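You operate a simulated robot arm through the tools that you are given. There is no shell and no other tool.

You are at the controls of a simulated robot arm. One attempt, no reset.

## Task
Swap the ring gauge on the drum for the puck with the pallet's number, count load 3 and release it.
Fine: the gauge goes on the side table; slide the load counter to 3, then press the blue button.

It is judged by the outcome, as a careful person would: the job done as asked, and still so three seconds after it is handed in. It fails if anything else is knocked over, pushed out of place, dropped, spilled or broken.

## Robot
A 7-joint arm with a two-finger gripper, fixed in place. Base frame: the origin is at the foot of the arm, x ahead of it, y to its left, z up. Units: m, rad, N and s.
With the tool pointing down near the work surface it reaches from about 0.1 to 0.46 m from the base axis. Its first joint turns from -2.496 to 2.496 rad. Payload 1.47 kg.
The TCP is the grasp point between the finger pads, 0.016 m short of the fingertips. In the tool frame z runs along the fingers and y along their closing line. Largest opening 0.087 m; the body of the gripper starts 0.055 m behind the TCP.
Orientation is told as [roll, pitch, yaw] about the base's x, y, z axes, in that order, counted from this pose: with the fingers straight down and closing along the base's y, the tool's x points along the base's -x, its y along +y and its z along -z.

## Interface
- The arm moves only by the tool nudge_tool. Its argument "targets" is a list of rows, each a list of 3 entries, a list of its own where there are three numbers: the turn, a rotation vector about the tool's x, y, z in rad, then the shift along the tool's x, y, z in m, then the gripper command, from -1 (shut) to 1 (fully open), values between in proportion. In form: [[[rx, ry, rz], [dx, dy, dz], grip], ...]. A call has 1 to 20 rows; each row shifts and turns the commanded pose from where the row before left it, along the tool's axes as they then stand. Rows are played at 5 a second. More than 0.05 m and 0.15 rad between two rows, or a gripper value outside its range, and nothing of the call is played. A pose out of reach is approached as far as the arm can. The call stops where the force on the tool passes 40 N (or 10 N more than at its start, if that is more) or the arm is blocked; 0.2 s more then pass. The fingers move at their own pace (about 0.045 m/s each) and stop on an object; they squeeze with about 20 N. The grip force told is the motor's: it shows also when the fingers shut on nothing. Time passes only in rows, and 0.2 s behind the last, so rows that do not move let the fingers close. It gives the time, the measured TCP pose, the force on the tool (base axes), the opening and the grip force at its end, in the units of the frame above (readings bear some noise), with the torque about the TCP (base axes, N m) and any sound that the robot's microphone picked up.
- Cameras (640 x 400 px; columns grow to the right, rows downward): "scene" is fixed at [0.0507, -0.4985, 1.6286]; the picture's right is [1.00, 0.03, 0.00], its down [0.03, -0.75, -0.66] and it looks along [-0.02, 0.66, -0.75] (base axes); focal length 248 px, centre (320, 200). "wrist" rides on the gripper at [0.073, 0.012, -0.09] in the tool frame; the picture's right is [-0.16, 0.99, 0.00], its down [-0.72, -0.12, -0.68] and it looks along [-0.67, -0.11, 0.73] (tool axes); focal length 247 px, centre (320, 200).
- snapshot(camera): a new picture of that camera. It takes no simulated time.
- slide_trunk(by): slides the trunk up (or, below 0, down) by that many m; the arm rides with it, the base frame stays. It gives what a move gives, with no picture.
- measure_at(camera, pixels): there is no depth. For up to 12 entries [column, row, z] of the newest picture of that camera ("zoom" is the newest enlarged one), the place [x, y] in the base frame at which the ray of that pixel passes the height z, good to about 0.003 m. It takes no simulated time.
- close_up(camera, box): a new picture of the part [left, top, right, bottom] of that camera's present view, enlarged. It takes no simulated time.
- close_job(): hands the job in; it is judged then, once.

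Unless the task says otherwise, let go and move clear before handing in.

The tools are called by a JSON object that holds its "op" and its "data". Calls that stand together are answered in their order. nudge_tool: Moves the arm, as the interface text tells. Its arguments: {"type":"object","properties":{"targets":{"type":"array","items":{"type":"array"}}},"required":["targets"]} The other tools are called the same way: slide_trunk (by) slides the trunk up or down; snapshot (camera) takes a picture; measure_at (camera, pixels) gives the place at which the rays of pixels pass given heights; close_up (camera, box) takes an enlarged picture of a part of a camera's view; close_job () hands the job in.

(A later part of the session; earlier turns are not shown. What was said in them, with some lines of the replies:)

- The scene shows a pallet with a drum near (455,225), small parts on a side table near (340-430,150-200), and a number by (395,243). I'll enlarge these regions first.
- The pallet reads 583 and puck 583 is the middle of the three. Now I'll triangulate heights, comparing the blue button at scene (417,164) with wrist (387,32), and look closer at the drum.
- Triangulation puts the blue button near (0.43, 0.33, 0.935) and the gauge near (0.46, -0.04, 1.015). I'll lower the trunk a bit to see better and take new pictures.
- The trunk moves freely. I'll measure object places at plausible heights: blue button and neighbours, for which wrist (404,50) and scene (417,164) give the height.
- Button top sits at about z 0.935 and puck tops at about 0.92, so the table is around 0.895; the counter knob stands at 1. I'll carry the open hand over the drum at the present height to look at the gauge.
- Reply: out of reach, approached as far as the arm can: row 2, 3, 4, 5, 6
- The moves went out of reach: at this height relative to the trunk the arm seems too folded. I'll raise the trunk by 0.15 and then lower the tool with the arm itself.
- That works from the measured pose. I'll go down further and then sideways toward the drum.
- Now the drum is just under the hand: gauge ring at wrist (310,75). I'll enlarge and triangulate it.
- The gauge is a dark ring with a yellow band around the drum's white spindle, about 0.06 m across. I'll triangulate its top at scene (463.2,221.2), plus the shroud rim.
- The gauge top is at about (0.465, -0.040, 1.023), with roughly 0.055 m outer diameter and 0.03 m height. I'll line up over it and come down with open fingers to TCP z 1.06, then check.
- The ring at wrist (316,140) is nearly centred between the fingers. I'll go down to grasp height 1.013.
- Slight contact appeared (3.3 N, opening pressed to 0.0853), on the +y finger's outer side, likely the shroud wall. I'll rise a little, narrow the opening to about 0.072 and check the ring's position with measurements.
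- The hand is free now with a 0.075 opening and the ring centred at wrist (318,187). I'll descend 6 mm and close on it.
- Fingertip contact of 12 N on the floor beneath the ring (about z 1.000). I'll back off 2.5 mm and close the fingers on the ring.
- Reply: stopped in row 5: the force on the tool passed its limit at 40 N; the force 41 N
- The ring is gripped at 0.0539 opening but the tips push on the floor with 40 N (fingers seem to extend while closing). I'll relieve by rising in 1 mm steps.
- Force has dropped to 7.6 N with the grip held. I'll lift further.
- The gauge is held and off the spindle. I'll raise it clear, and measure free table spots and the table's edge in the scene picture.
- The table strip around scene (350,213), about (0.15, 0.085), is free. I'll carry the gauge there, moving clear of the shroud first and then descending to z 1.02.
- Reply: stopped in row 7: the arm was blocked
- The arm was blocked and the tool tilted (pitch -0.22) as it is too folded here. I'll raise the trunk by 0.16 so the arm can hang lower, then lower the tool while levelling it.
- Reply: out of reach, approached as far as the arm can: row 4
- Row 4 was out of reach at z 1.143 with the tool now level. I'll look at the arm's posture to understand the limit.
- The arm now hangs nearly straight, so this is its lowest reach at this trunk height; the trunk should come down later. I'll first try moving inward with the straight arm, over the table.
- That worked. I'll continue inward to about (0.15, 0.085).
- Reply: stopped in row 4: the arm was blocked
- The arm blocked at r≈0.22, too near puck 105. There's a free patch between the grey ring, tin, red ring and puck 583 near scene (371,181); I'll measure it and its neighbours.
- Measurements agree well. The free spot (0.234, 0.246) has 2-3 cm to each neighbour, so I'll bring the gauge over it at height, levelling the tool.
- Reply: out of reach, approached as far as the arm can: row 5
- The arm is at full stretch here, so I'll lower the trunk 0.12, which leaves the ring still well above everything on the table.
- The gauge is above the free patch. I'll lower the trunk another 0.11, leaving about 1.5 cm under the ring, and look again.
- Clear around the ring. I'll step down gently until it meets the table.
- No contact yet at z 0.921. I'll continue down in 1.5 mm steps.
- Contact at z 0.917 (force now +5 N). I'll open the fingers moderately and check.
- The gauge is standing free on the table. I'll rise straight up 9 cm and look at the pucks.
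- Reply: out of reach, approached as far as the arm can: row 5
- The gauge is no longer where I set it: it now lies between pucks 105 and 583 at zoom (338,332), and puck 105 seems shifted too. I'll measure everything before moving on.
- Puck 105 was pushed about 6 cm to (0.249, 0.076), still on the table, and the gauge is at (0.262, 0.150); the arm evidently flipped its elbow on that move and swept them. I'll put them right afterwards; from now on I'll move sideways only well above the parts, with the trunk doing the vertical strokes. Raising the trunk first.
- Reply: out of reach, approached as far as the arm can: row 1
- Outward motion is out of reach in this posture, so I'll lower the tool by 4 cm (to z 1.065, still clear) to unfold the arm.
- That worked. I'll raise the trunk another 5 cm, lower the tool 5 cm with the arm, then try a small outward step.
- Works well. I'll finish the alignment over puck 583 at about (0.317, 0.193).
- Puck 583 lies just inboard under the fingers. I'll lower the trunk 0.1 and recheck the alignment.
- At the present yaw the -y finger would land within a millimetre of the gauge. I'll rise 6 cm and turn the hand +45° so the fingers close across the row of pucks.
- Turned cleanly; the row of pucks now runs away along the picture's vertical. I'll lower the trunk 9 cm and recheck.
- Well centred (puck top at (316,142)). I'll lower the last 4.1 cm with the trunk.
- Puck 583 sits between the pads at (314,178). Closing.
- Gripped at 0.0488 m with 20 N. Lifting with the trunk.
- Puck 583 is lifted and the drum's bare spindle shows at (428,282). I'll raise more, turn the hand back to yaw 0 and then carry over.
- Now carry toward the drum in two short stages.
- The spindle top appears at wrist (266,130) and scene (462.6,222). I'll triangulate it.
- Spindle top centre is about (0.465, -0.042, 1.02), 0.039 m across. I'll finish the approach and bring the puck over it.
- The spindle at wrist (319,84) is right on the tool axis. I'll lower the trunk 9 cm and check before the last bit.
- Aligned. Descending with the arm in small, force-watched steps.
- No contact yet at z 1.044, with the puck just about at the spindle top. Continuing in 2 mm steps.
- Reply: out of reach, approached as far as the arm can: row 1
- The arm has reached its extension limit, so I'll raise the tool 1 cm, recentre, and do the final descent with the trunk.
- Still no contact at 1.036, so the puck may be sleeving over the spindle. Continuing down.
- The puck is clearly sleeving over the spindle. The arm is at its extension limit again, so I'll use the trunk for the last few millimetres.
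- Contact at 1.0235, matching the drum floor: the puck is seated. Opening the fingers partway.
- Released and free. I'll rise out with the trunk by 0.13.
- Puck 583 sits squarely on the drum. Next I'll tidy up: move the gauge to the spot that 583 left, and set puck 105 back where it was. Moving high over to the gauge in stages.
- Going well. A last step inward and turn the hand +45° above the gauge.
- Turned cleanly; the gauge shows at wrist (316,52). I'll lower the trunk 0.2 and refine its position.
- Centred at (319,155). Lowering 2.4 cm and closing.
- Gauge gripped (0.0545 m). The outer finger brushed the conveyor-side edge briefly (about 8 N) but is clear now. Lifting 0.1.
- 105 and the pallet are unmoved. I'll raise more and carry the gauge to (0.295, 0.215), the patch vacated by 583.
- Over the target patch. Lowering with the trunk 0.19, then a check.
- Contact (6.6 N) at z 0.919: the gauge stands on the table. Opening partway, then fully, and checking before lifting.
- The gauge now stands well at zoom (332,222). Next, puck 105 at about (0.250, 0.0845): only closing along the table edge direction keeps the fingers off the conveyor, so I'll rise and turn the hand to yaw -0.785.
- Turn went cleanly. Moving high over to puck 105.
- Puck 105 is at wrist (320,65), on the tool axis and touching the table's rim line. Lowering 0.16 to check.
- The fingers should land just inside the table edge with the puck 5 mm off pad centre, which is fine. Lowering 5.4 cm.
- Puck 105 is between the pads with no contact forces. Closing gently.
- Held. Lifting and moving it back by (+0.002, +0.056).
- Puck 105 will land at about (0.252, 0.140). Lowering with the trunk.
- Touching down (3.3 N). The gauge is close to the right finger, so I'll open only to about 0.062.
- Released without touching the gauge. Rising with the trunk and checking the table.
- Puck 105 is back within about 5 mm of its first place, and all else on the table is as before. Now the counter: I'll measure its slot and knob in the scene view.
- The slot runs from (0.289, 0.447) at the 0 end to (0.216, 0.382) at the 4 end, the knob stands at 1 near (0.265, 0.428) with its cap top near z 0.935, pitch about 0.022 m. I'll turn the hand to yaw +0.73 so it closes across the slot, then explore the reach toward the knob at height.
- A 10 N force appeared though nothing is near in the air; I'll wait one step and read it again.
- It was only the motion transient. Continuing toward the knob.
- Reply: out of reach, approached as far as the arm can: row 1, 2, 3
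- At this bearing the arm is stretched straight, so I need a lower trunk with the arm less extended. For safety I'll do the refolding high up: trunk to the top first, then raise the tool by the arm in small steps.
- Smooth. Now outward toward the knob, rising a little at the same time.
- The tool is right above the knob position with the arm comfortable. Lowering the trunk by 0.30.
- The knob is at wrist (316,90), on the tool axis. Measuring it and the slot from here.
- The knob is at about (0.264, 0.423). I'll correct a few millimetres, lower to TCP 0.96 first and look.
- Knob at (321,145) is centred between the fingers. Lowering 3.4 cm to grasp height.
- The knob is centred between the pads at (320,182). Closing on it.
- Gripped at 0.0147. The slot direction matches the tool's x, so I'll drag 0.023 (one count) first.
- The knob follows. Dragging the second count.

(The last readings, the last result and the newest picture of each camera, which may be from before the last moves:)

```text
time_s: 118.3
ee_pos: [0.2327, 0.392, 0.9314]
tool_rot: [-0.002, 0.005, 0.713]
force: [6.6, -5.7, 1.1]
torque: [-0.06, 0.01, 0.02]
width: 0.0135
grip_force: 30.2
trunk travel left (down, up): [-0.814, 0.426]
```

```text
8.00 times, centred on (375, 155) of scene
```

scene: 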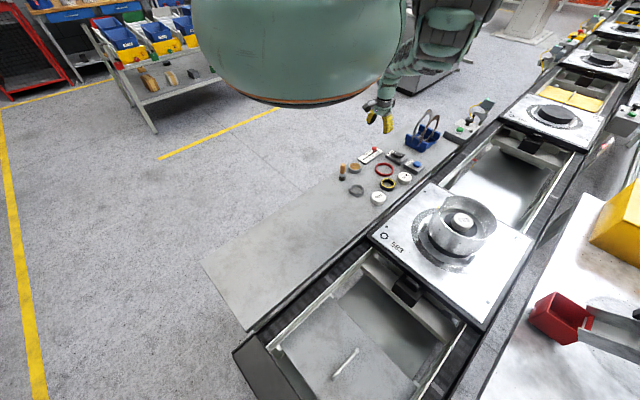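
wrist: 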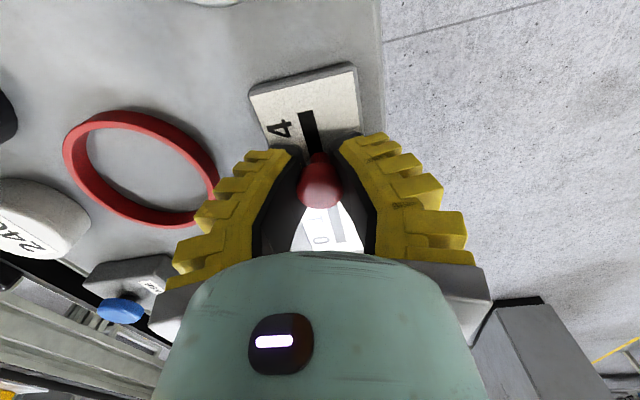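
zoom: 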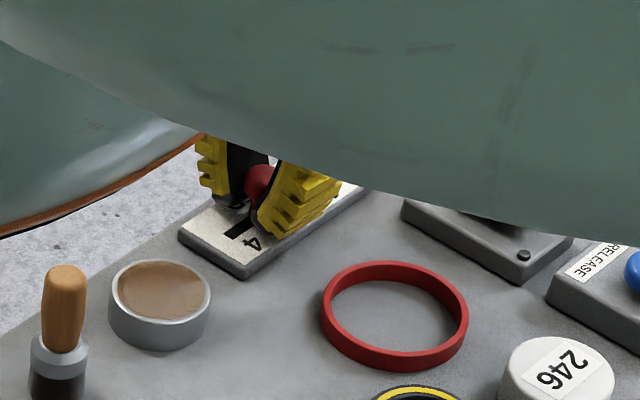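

Moved 0.045 in all; the stem should be at 3. I'll open the fingers a little, rise, and check the reading.

{"op": "nudge_tool", "data": {"targets": [[[0, 0, 0], [0, 0, 0], -0.4], [[0, 0, 0], [0, 0, 0], 0.0], [[0, 0, 0], [0, 0, 0], 0.1], [[0, 0, 0], [0, 0, 0], 0.1]]}}

{"op": "slide_trunk", "data": {"by": 0.12}}

{"op": "close_up", "data": {"camera": "wrist", "box": [240, 0, 420, 150]}}

{"op": "close_up", "data": {"camera": "scene", "box": [350, 135, 400, 170]}}

```text
time_s: 119.3
ee_pos: [0.231, 0.3938, 0.9322]
tool_rot: [0.002, 0.006, 0.714]
force: [-0.3, -0.7, 0.2]
torque: [0.03, 0.0, 0.01]
width: 0.0533
grip_force: 3.5
trunk travel left (down, up): [-0.814, 0.426]
```

```text
time_s: 120.8
ee_pos: [0.2306, 0.3927, 1.0527]
tool_rot: [0.002, 0.006, 0.715]
force: [-0.9, -0.2, -0.8]
torque: [-0.01, -0.02, 0.01]
width: 0.0535
grip_force: 4.3
trunk travel left (down, up): [-0.934, 0.306]
```

```text
2.67 times, centred on (330, 75) of wrist
```

zoom: 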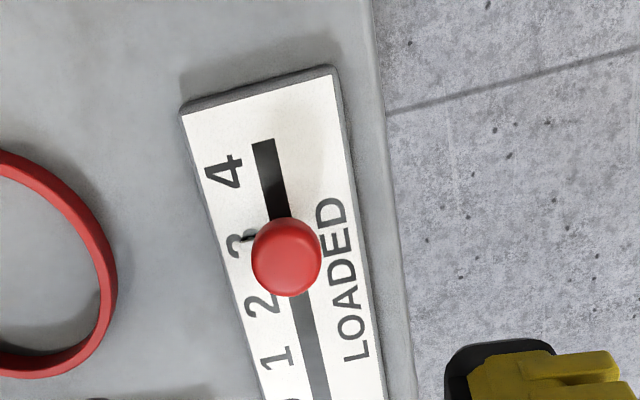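

```text
11.43 times, centred on (375, 152) of scene
```

zoom: 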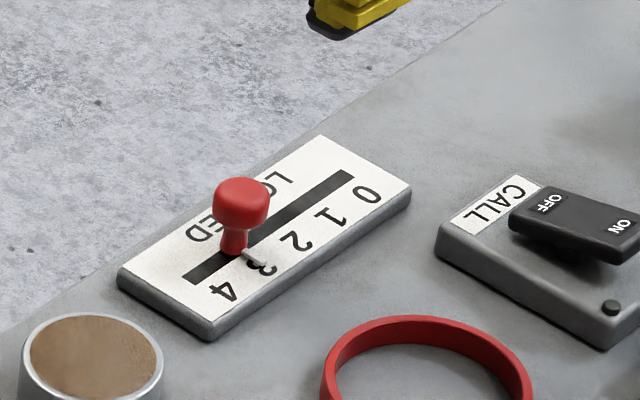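

The pointer on the stem now lies at "3" (zoom (255,258)). I'll enlarge once more to judge the accuracy.

{"op": "close_up", "data": {"camera": "scene", "box": [357, 145, 382, 165]}}

{"op": "close_up", "data": {"camera": "wrist", "box": [295, 40, 375, 130]}}

```text
16.00 times, centred on (370, 155) of scene
```

zoom: 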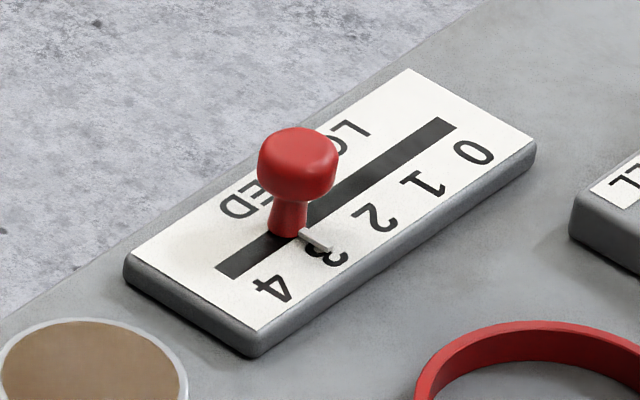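

```text
4.44 times, centred on (335, 85) of wrist
```

zoom: 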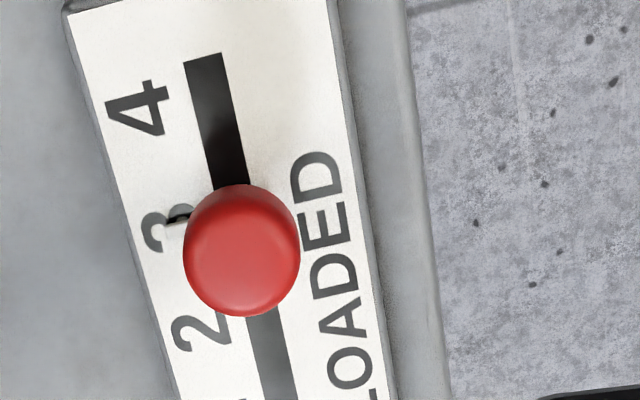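

The counter reads 3. Next is the blue button at about (0.431, 0.322); I'll measure it and the ring rack behind it before approaching.

{"op": "measure_at", "data": {"camera": "scene", "pixels": [[417.2, 164.1, 0.935], [417.2, 164.1, 0.93], [406, 141, 0.93], [421, 150, 0.93], [437, 139, 0.93], [426, 112, 1.03], [437, 118, 1.0], [420, 130, 0.98], [396, 155, 0.93]]}}

{"op": "close_up", "data": {"camera": "scene", "box": [380, 100, 460, 180]}}

{"op": "slide_trunk", "data": {"by": 0.25}}

```text
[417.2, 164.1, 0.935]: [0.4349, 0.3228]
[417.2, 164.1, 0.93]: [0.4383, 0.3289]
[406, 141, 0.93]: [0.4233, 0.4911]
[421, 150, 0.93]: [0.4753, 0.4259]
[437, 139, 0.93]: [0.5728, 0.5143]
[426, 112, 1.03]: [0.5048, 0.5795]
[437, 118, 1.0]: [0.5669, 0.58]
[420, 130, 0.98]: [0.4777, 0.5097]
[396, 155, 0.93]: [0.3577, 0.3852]
```

```text
5.00 times, centred on (420, 140) of scene
```

zoom: 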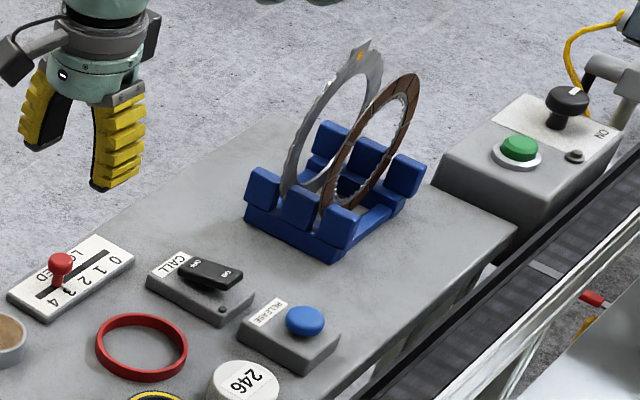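

```text
time_s: 123.4
ee_pos: [0.2314, 0.3923, 1.3012]
tool_rot: [0.003, 0.005, 0.715]
force: [-0.8, 0.2, -0.5]
torque: [-0.02, 0.0, 0.03]
width: 0.0533
grip_force: 4.2
trunk travel left (down, up): [-1.184, 0.056]
```

Nothing is within 10 cm of the button. At height 1.30 I'll carry the closed hand across toward it, rising a bit for reach.

{"op": "nudge_tool", "data": {"targets": [[[0, 0, 0], [-0.0152, -0.0263, -0.008], -1], [[0, 0, 0], [-0.0152, -0.0263, -0.008], -1], [[0, 0, 0], [-0.0152, -0.0263, -0.008], -1], [[0, 0, 0], [-0.0152, -0.0263, -0.008], -1]]}}

{"op": "nudge_tool", "data": {"targets": [[[0, 0, 0], [-0.0152, -0.0263, -0.008], -1], [[0, 0, 0], [-0.0152, -0.0263, -0.008], -1], [[0, 0, 0], [-0.0152, -0.0263, -0.008], -1], [[0, 0, 0], [0, 0, 0], -1]]}}

{"op": "snapshot", "data": {"camera": "scene"}}

{"op": "snapshot", "data": {"camera": "wrist"}}

```text
time_s: 124.4
ee_pos: [0.3479, 0.354, 1.3344]
tool_rot: [0.001, 0.005, 0.717]
force: [0.0, -0.4, -0.8]
torque: [-0.01, -0.02, 0.01]
width: 0.0001
grip_force: 19.6
trunk travel left (down, up): [-1.184, 0.056]
```

```text
time_s: 125.4
ee_pos: [0.4342, 0.325, 1.3576]
tool_rot: [0.002, 0.005, 0.716]
force: [-0.3, -0.6, -0.5]
torque: [0.0, -0.04, -0.02]
width: 0.0
grip_force: 20.9
trunk travel left (down, up): [-1.184, 0.056]
```

```text
taken
```

scene: 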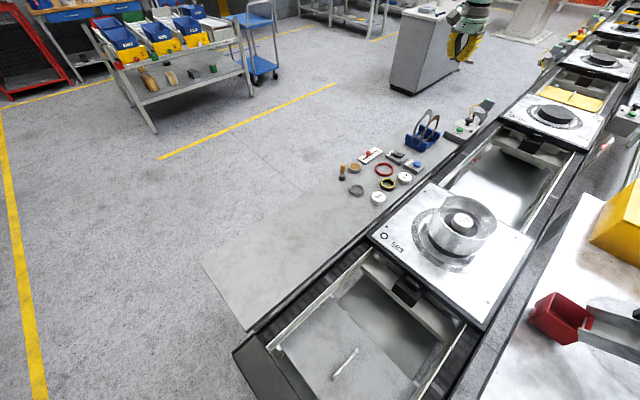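

```text
taken
```

wrist: 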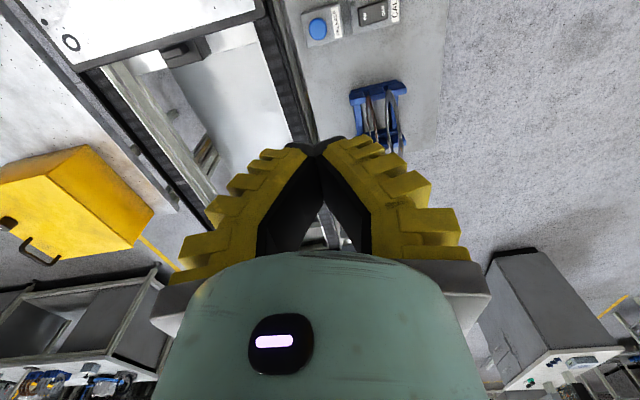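

The button appears at wrist (318,28), on the axis. Lowering the trunk 0.30.

{"op": "slide_trunk", "data": {"by": -0.3}}

{"op": "snapshot", "data": {"camera": "scene"}}

{"op": "snapshot", "data": {"camera": "wrist"}}

```text
time_s: 128.4
ee_pos: [0.4341, 0.3251, 1.0572]
tool_rot: [0.001, 0.006, 0.716]
force: [0.1, -0.3, -0.1]
torque: [-0.01, 0.01, -0.02]
width: 0.0
grip_force: 20.6
trunk travel left (down, up): [-0.884, 0.356]
```

```text
taken
```

scene: 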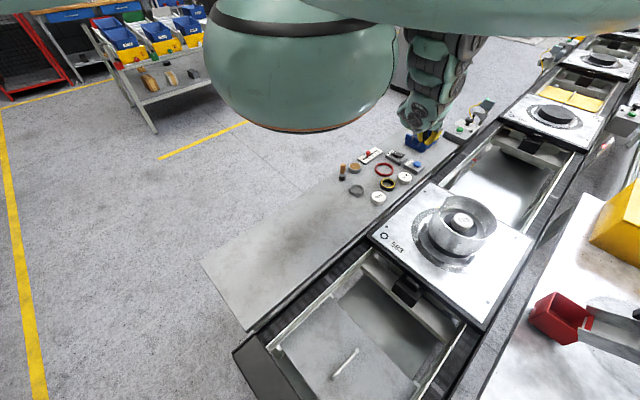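

```text
taken
```

wrist: 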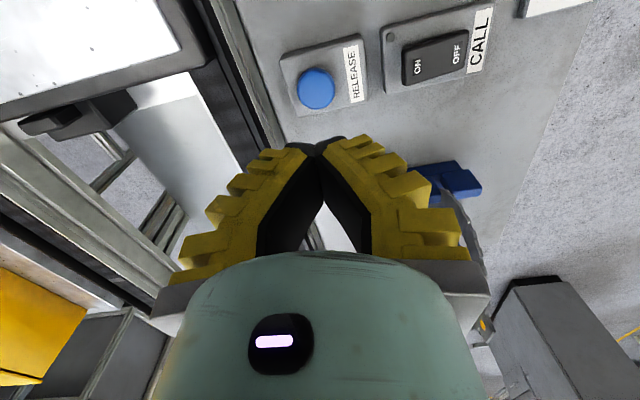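

{"op": "measure_at", "data": {"camera": "wrist", "pixels": [[315, 89, 0.93], [315, 89, 0.935], [296, 89, 0.935], [334, 89, 0.935]]}}

{"op": "close_up", "data": {"camera": "scene", "box": [380, 90, 460, 180]}}

```text
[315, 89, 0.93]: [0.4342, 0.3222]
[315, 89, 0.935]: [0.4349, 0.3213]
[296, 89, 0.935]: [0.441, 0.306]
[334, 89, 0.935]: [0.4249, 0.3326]
```

```text
4.44 times, centred on (420, 135) of scene
```

zoom: 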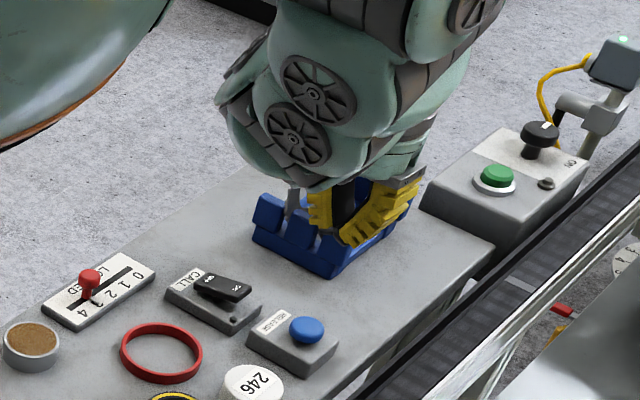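

The button centre is (0.434, 0.3215). I'll correct by 3.5 mm, lower 8 cm and check again.

{"op": "nudge_tool", "data": {"targets": [[[0, 0, 0], [0.0023, -0.0028, 0], -1], [[0, 0, 0], [0, 0, 0], -1]]}}

{"op": "slide_trunk", "data": {"by": -0.08}}

{"op": "snapshot", "data": {"camera": "wrist"}}

{"op": "close_up", "data": {"camera": "scene", "box": [380, 90, 460, 180]}}

```text
time_s: 129.0
ee_pos: [0.4341, 0.3209, 1.0576]
tool_rot: [0.002, 0.005, 0.714]
force: [-0.6, -0.3, 0.3]
torque: [-0.02, -0.03, -0.03]
width: 0.0001
grip_force: 19.6
trunk travel left (down, up): [-0.884, 0.356]
```

```text
time_s: 130.2
ee_pos: [0.4352, 0.3219, 0.9767]
tool_rot: [0.003, 0.005, 0.716]
force: [-0.4, -0.1, -0.7]
torque: [-0.03, 0.03, 0.02]
width: 0.0
grip_force: 20.1
trunk travel left (down, up): [-0.804, 0.436]
```

```text
taken
```

wrist: 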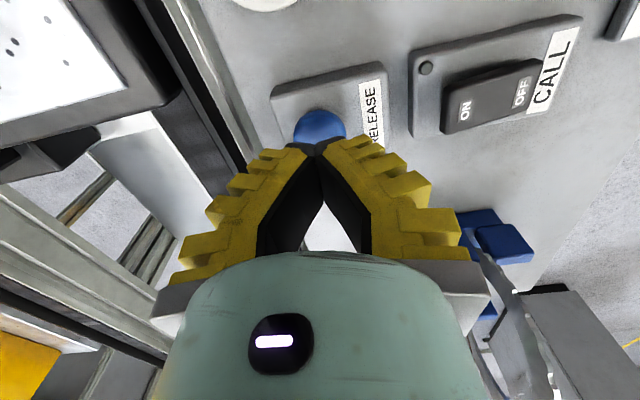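

```text
4.44 times, centred on (420, 135) of scene
```

zoom: 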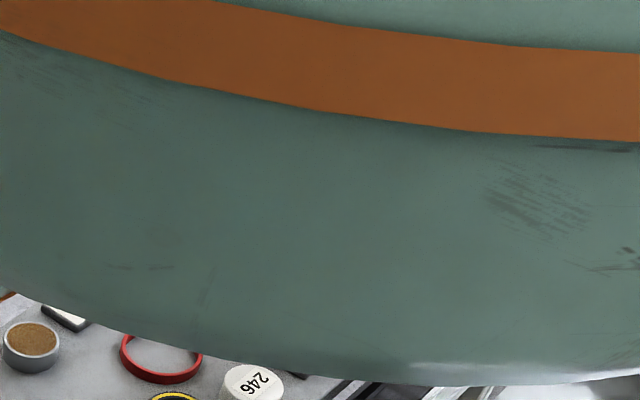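

The closed tips are just above the blue button (318,128). Now pressing down in small force-watched steps.

{"op": "nudge_tool", "data": {"targets": [[[0, 0, 0], [0, 0, 0.006], -1], [[0, 0, 0], [0, 0, 0.005], -1], [[0, 0, 0], [0, 0, 0.003], -1]]}}

{"op": "snapshot", "data": {"camera": "wrist"}}

```text
time_s: 131.0
ee_pos: [0.4349, 0.322, 0.9635]
tool_rot: [0.001, 0.006, 0.715]
force: [0.5, 0.1, 0.4]
torque: [0.0, 0.02, 0.02]
width: 0.0
grip_force: 20.2
trunk travel left (down, up): [-0.804, 0.436]
```

```text
taken
```

wrist: 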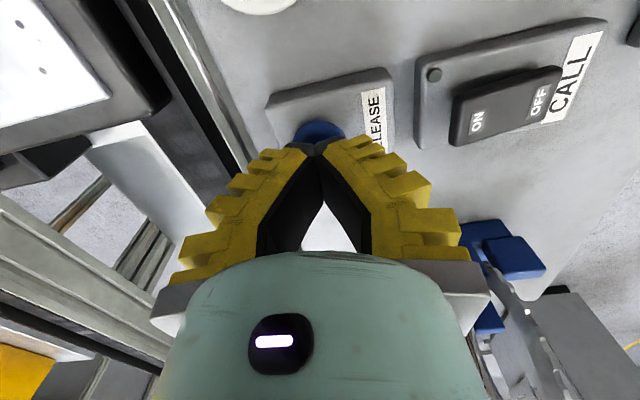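

{"op": "nudge_tool", "data": {"targets": [[[0, 0, 0], [0, 0, 0.003], -1], [[0, 0, 0], [0, 0, 0.003], -1], [[0, 0, 0], [0, 0, 0.002], -1]]}}

```text
time_s: 131.8
ee_pos: [0.4346, 0.3228, 0.9555]
tool_rot: [0.001, 0.005, 0.715]
force: [0.0, 0.1, -0.7]
torque: [0.03, 0.0, 0.0]
width: 0.0
grip_force: 20.1
trunk travel left (down, up): [-0.804, 0.436]
```

{"op": "nudge_tool", "data": {"targets": [[[0, 0, 0], [0, 0, 0.002], -1], [[0, 0, 0], [0, 0, 0.002], -1], [[0, 0, 0], [0, 0, 0.002], -1]]}}

```text
time_s: 132.6
ee_pos: [0.4354, 0.3236, 0.949]
tool_rot: [0.002, 0.003, 0.716]
force: [0.7, -0.3, 1.7]
torque: [0.0, 0.0, 0.03]
width: 0.006
grip_force: 28.2
trunk travel left (down, up): [-0.804, 0.436]
```

First contact at z 0.949 (1.7 N). Pressing on.

{"op": "nudge_tool", "data": {"targets": [[[0, 0, 0], [0, 0, 0.002], -1], [[0, 0, 0], [0, 0, 0.002], -1]]}}

{"op": "snapshot", "data": {"camera": "wrist"}}

```text
time_s: 133.2
ee_pos: [0.4357, 0.3219, 0.9456]
tool_rot: [0.002, 0.005, 0.715]
force: [0.0, 0.5, 6.9]
torque: [-0.02, -0.02, 0.04]
width: 0.0061
grip_force: 27.6
trunk travel left (down, up): [-0.804, 0.436]
heard: click
```

```text
taken
```

wrist: 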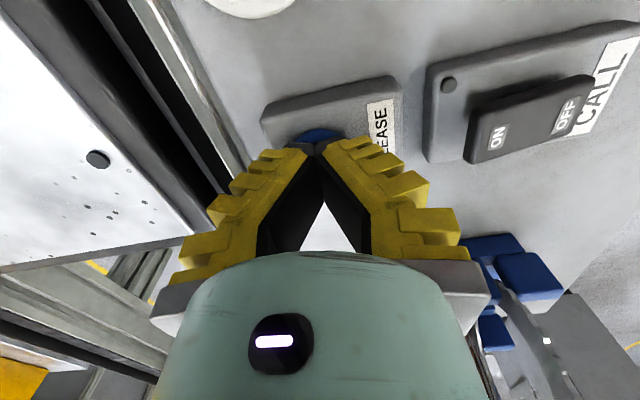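

A click was heard: the button is pressed. Retreating straight up with the trunk and checking the scene.

{"op": "slide_trunk", "data": {"by": 0.3}}

{"op": "snapshot", "data": {"camera": "scene"}}

{"op": "snapshot", "data": {"camera": "wrist"}}

{"op": "close_up", "data": {"camera": "scene", "box": [340, 120, 500, 270]}}

```text
time_s: 136.2
ee_pos: [0.4346, 0.3219, 1.2455]
tool_rot: [0.0, 0.005, 0.716]
force: [-0.5, 0.7, -0.1]
torque: [0.04, 0.01, 0.0]
width: 0.0
grip_force: 28.3
trunk travel left (down, up): [-1.104, 0.136]
```

```text
taken
```

scene: 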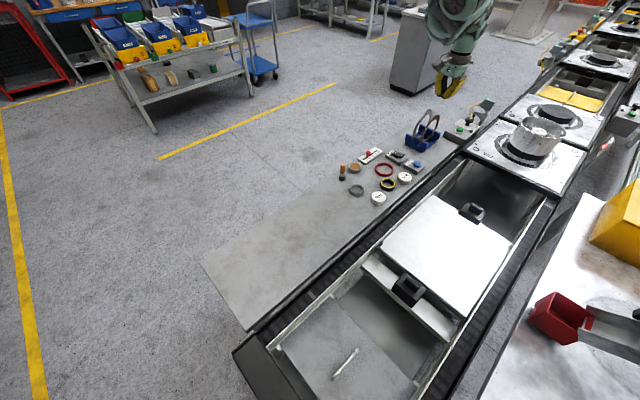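

```text
taken
```

wrist: 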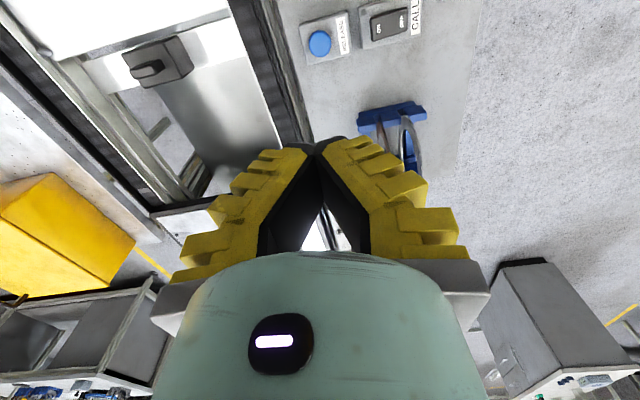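

```text
2.67 times, centred on (420, 195) of scene
```

zoom: 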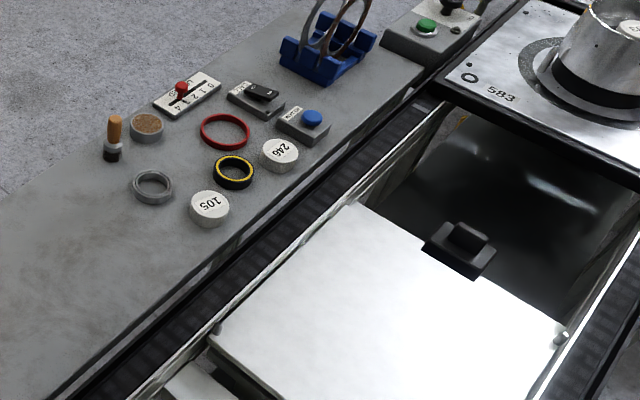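

The pallet was released and has travelled to the next stop near (530,140). I'll verify the puck on it and the counter.

{"op": "close_up", "data": {"camera": "scene", "box": [490, 90, 590, 190]}}

{"op": "close_up", "data": {"camera": "scene", "box": [345, 140, 425, 210]}}

{"op": "nudge_tool", "data": {"targets": [[[0, 0, 0], [0, 0, 0], -0.5], [[0, 0, 0], [0, 0, 0], 0], [[0, 0, 0], [0, 0, 0], 0.3]]}}

{"op": "snapshot", "data": {"camera": "scene"}}

```text
4.00 times, centred on (540, 140) of scene
```

zoom: 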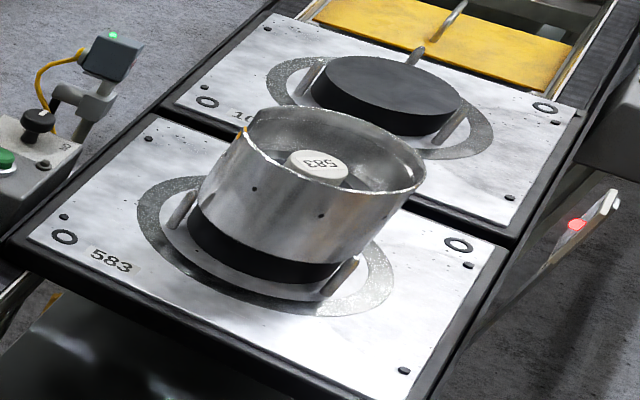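

```text
5.71 times, centred on (385, 175) of scene
```

zoom: 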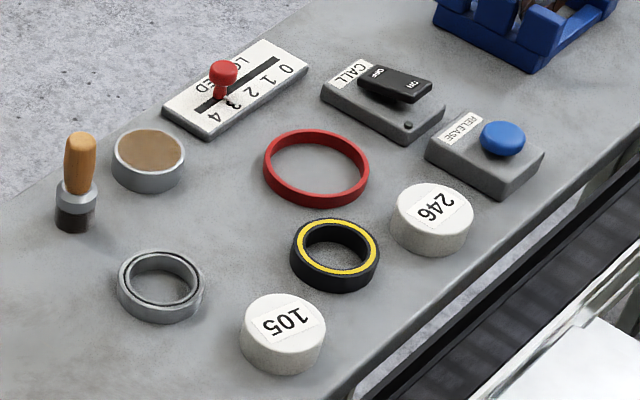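

```text
time_s: 137.0
ee_pos: [0.4336, 0.321, 1.2461]
tool_rot: [0.002, 0.006, 0.716]
force: [-0.1, 0.4, 0.5]
torque: [-0.02, 0.01, 0.01]
width: 0.0615
grip_force: 3.2
trunk travel left (down, up): [-1.104, 0.136]
```

```text
taken
```

scene: 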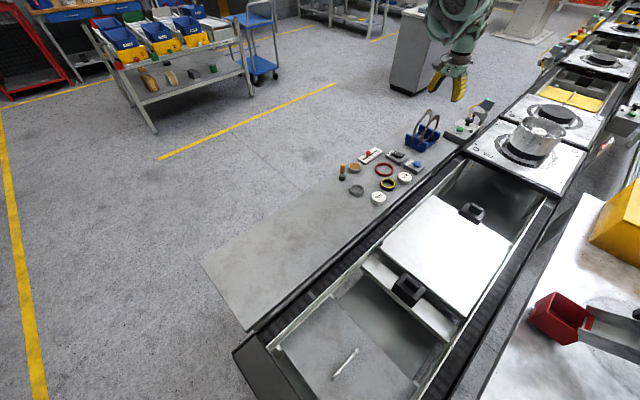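

All parts of the job are done. Puck 583 is seated on the drum of the released pallet (zoom (318,165)), the counter stands at 3, and the gauge is on the side table. Puck 105, which I bumped earlier, is back within about 6 mm of its place, and the arm is clear, so I'm handing in.

{"op": "close_job", "data": {}}

```text
The job is handed in.
```

The job is done and handed in, though I knocked one of the other pucks out of place along the way and had to put it back.

- **Swap:** Puck 583, matching the number on the pallet, is seated on the drum. The ring gauge is on the side table, roughly where 583 stood.
- **Counter:** The load counter is at 3.
- **Release:** I pressed the blue button and heard it click. The pallet moved on to the next stop with the puck still on the drum.

**Mistake:** After I first set the gauge down, the arm swung unexpectedly as I lifted away. It swept the gauge along the table and pushed puck 105 about 6 cm, to the table's edge. Nothing fell or tipped over. I moved the gauge to its present spot and put puck 105 back. It is within about 6 mm of its original position and may be turned slightly.

Later, one finger also brushed the conveyor side of the table with about 8 N. I saw no movement from that in the pictures.
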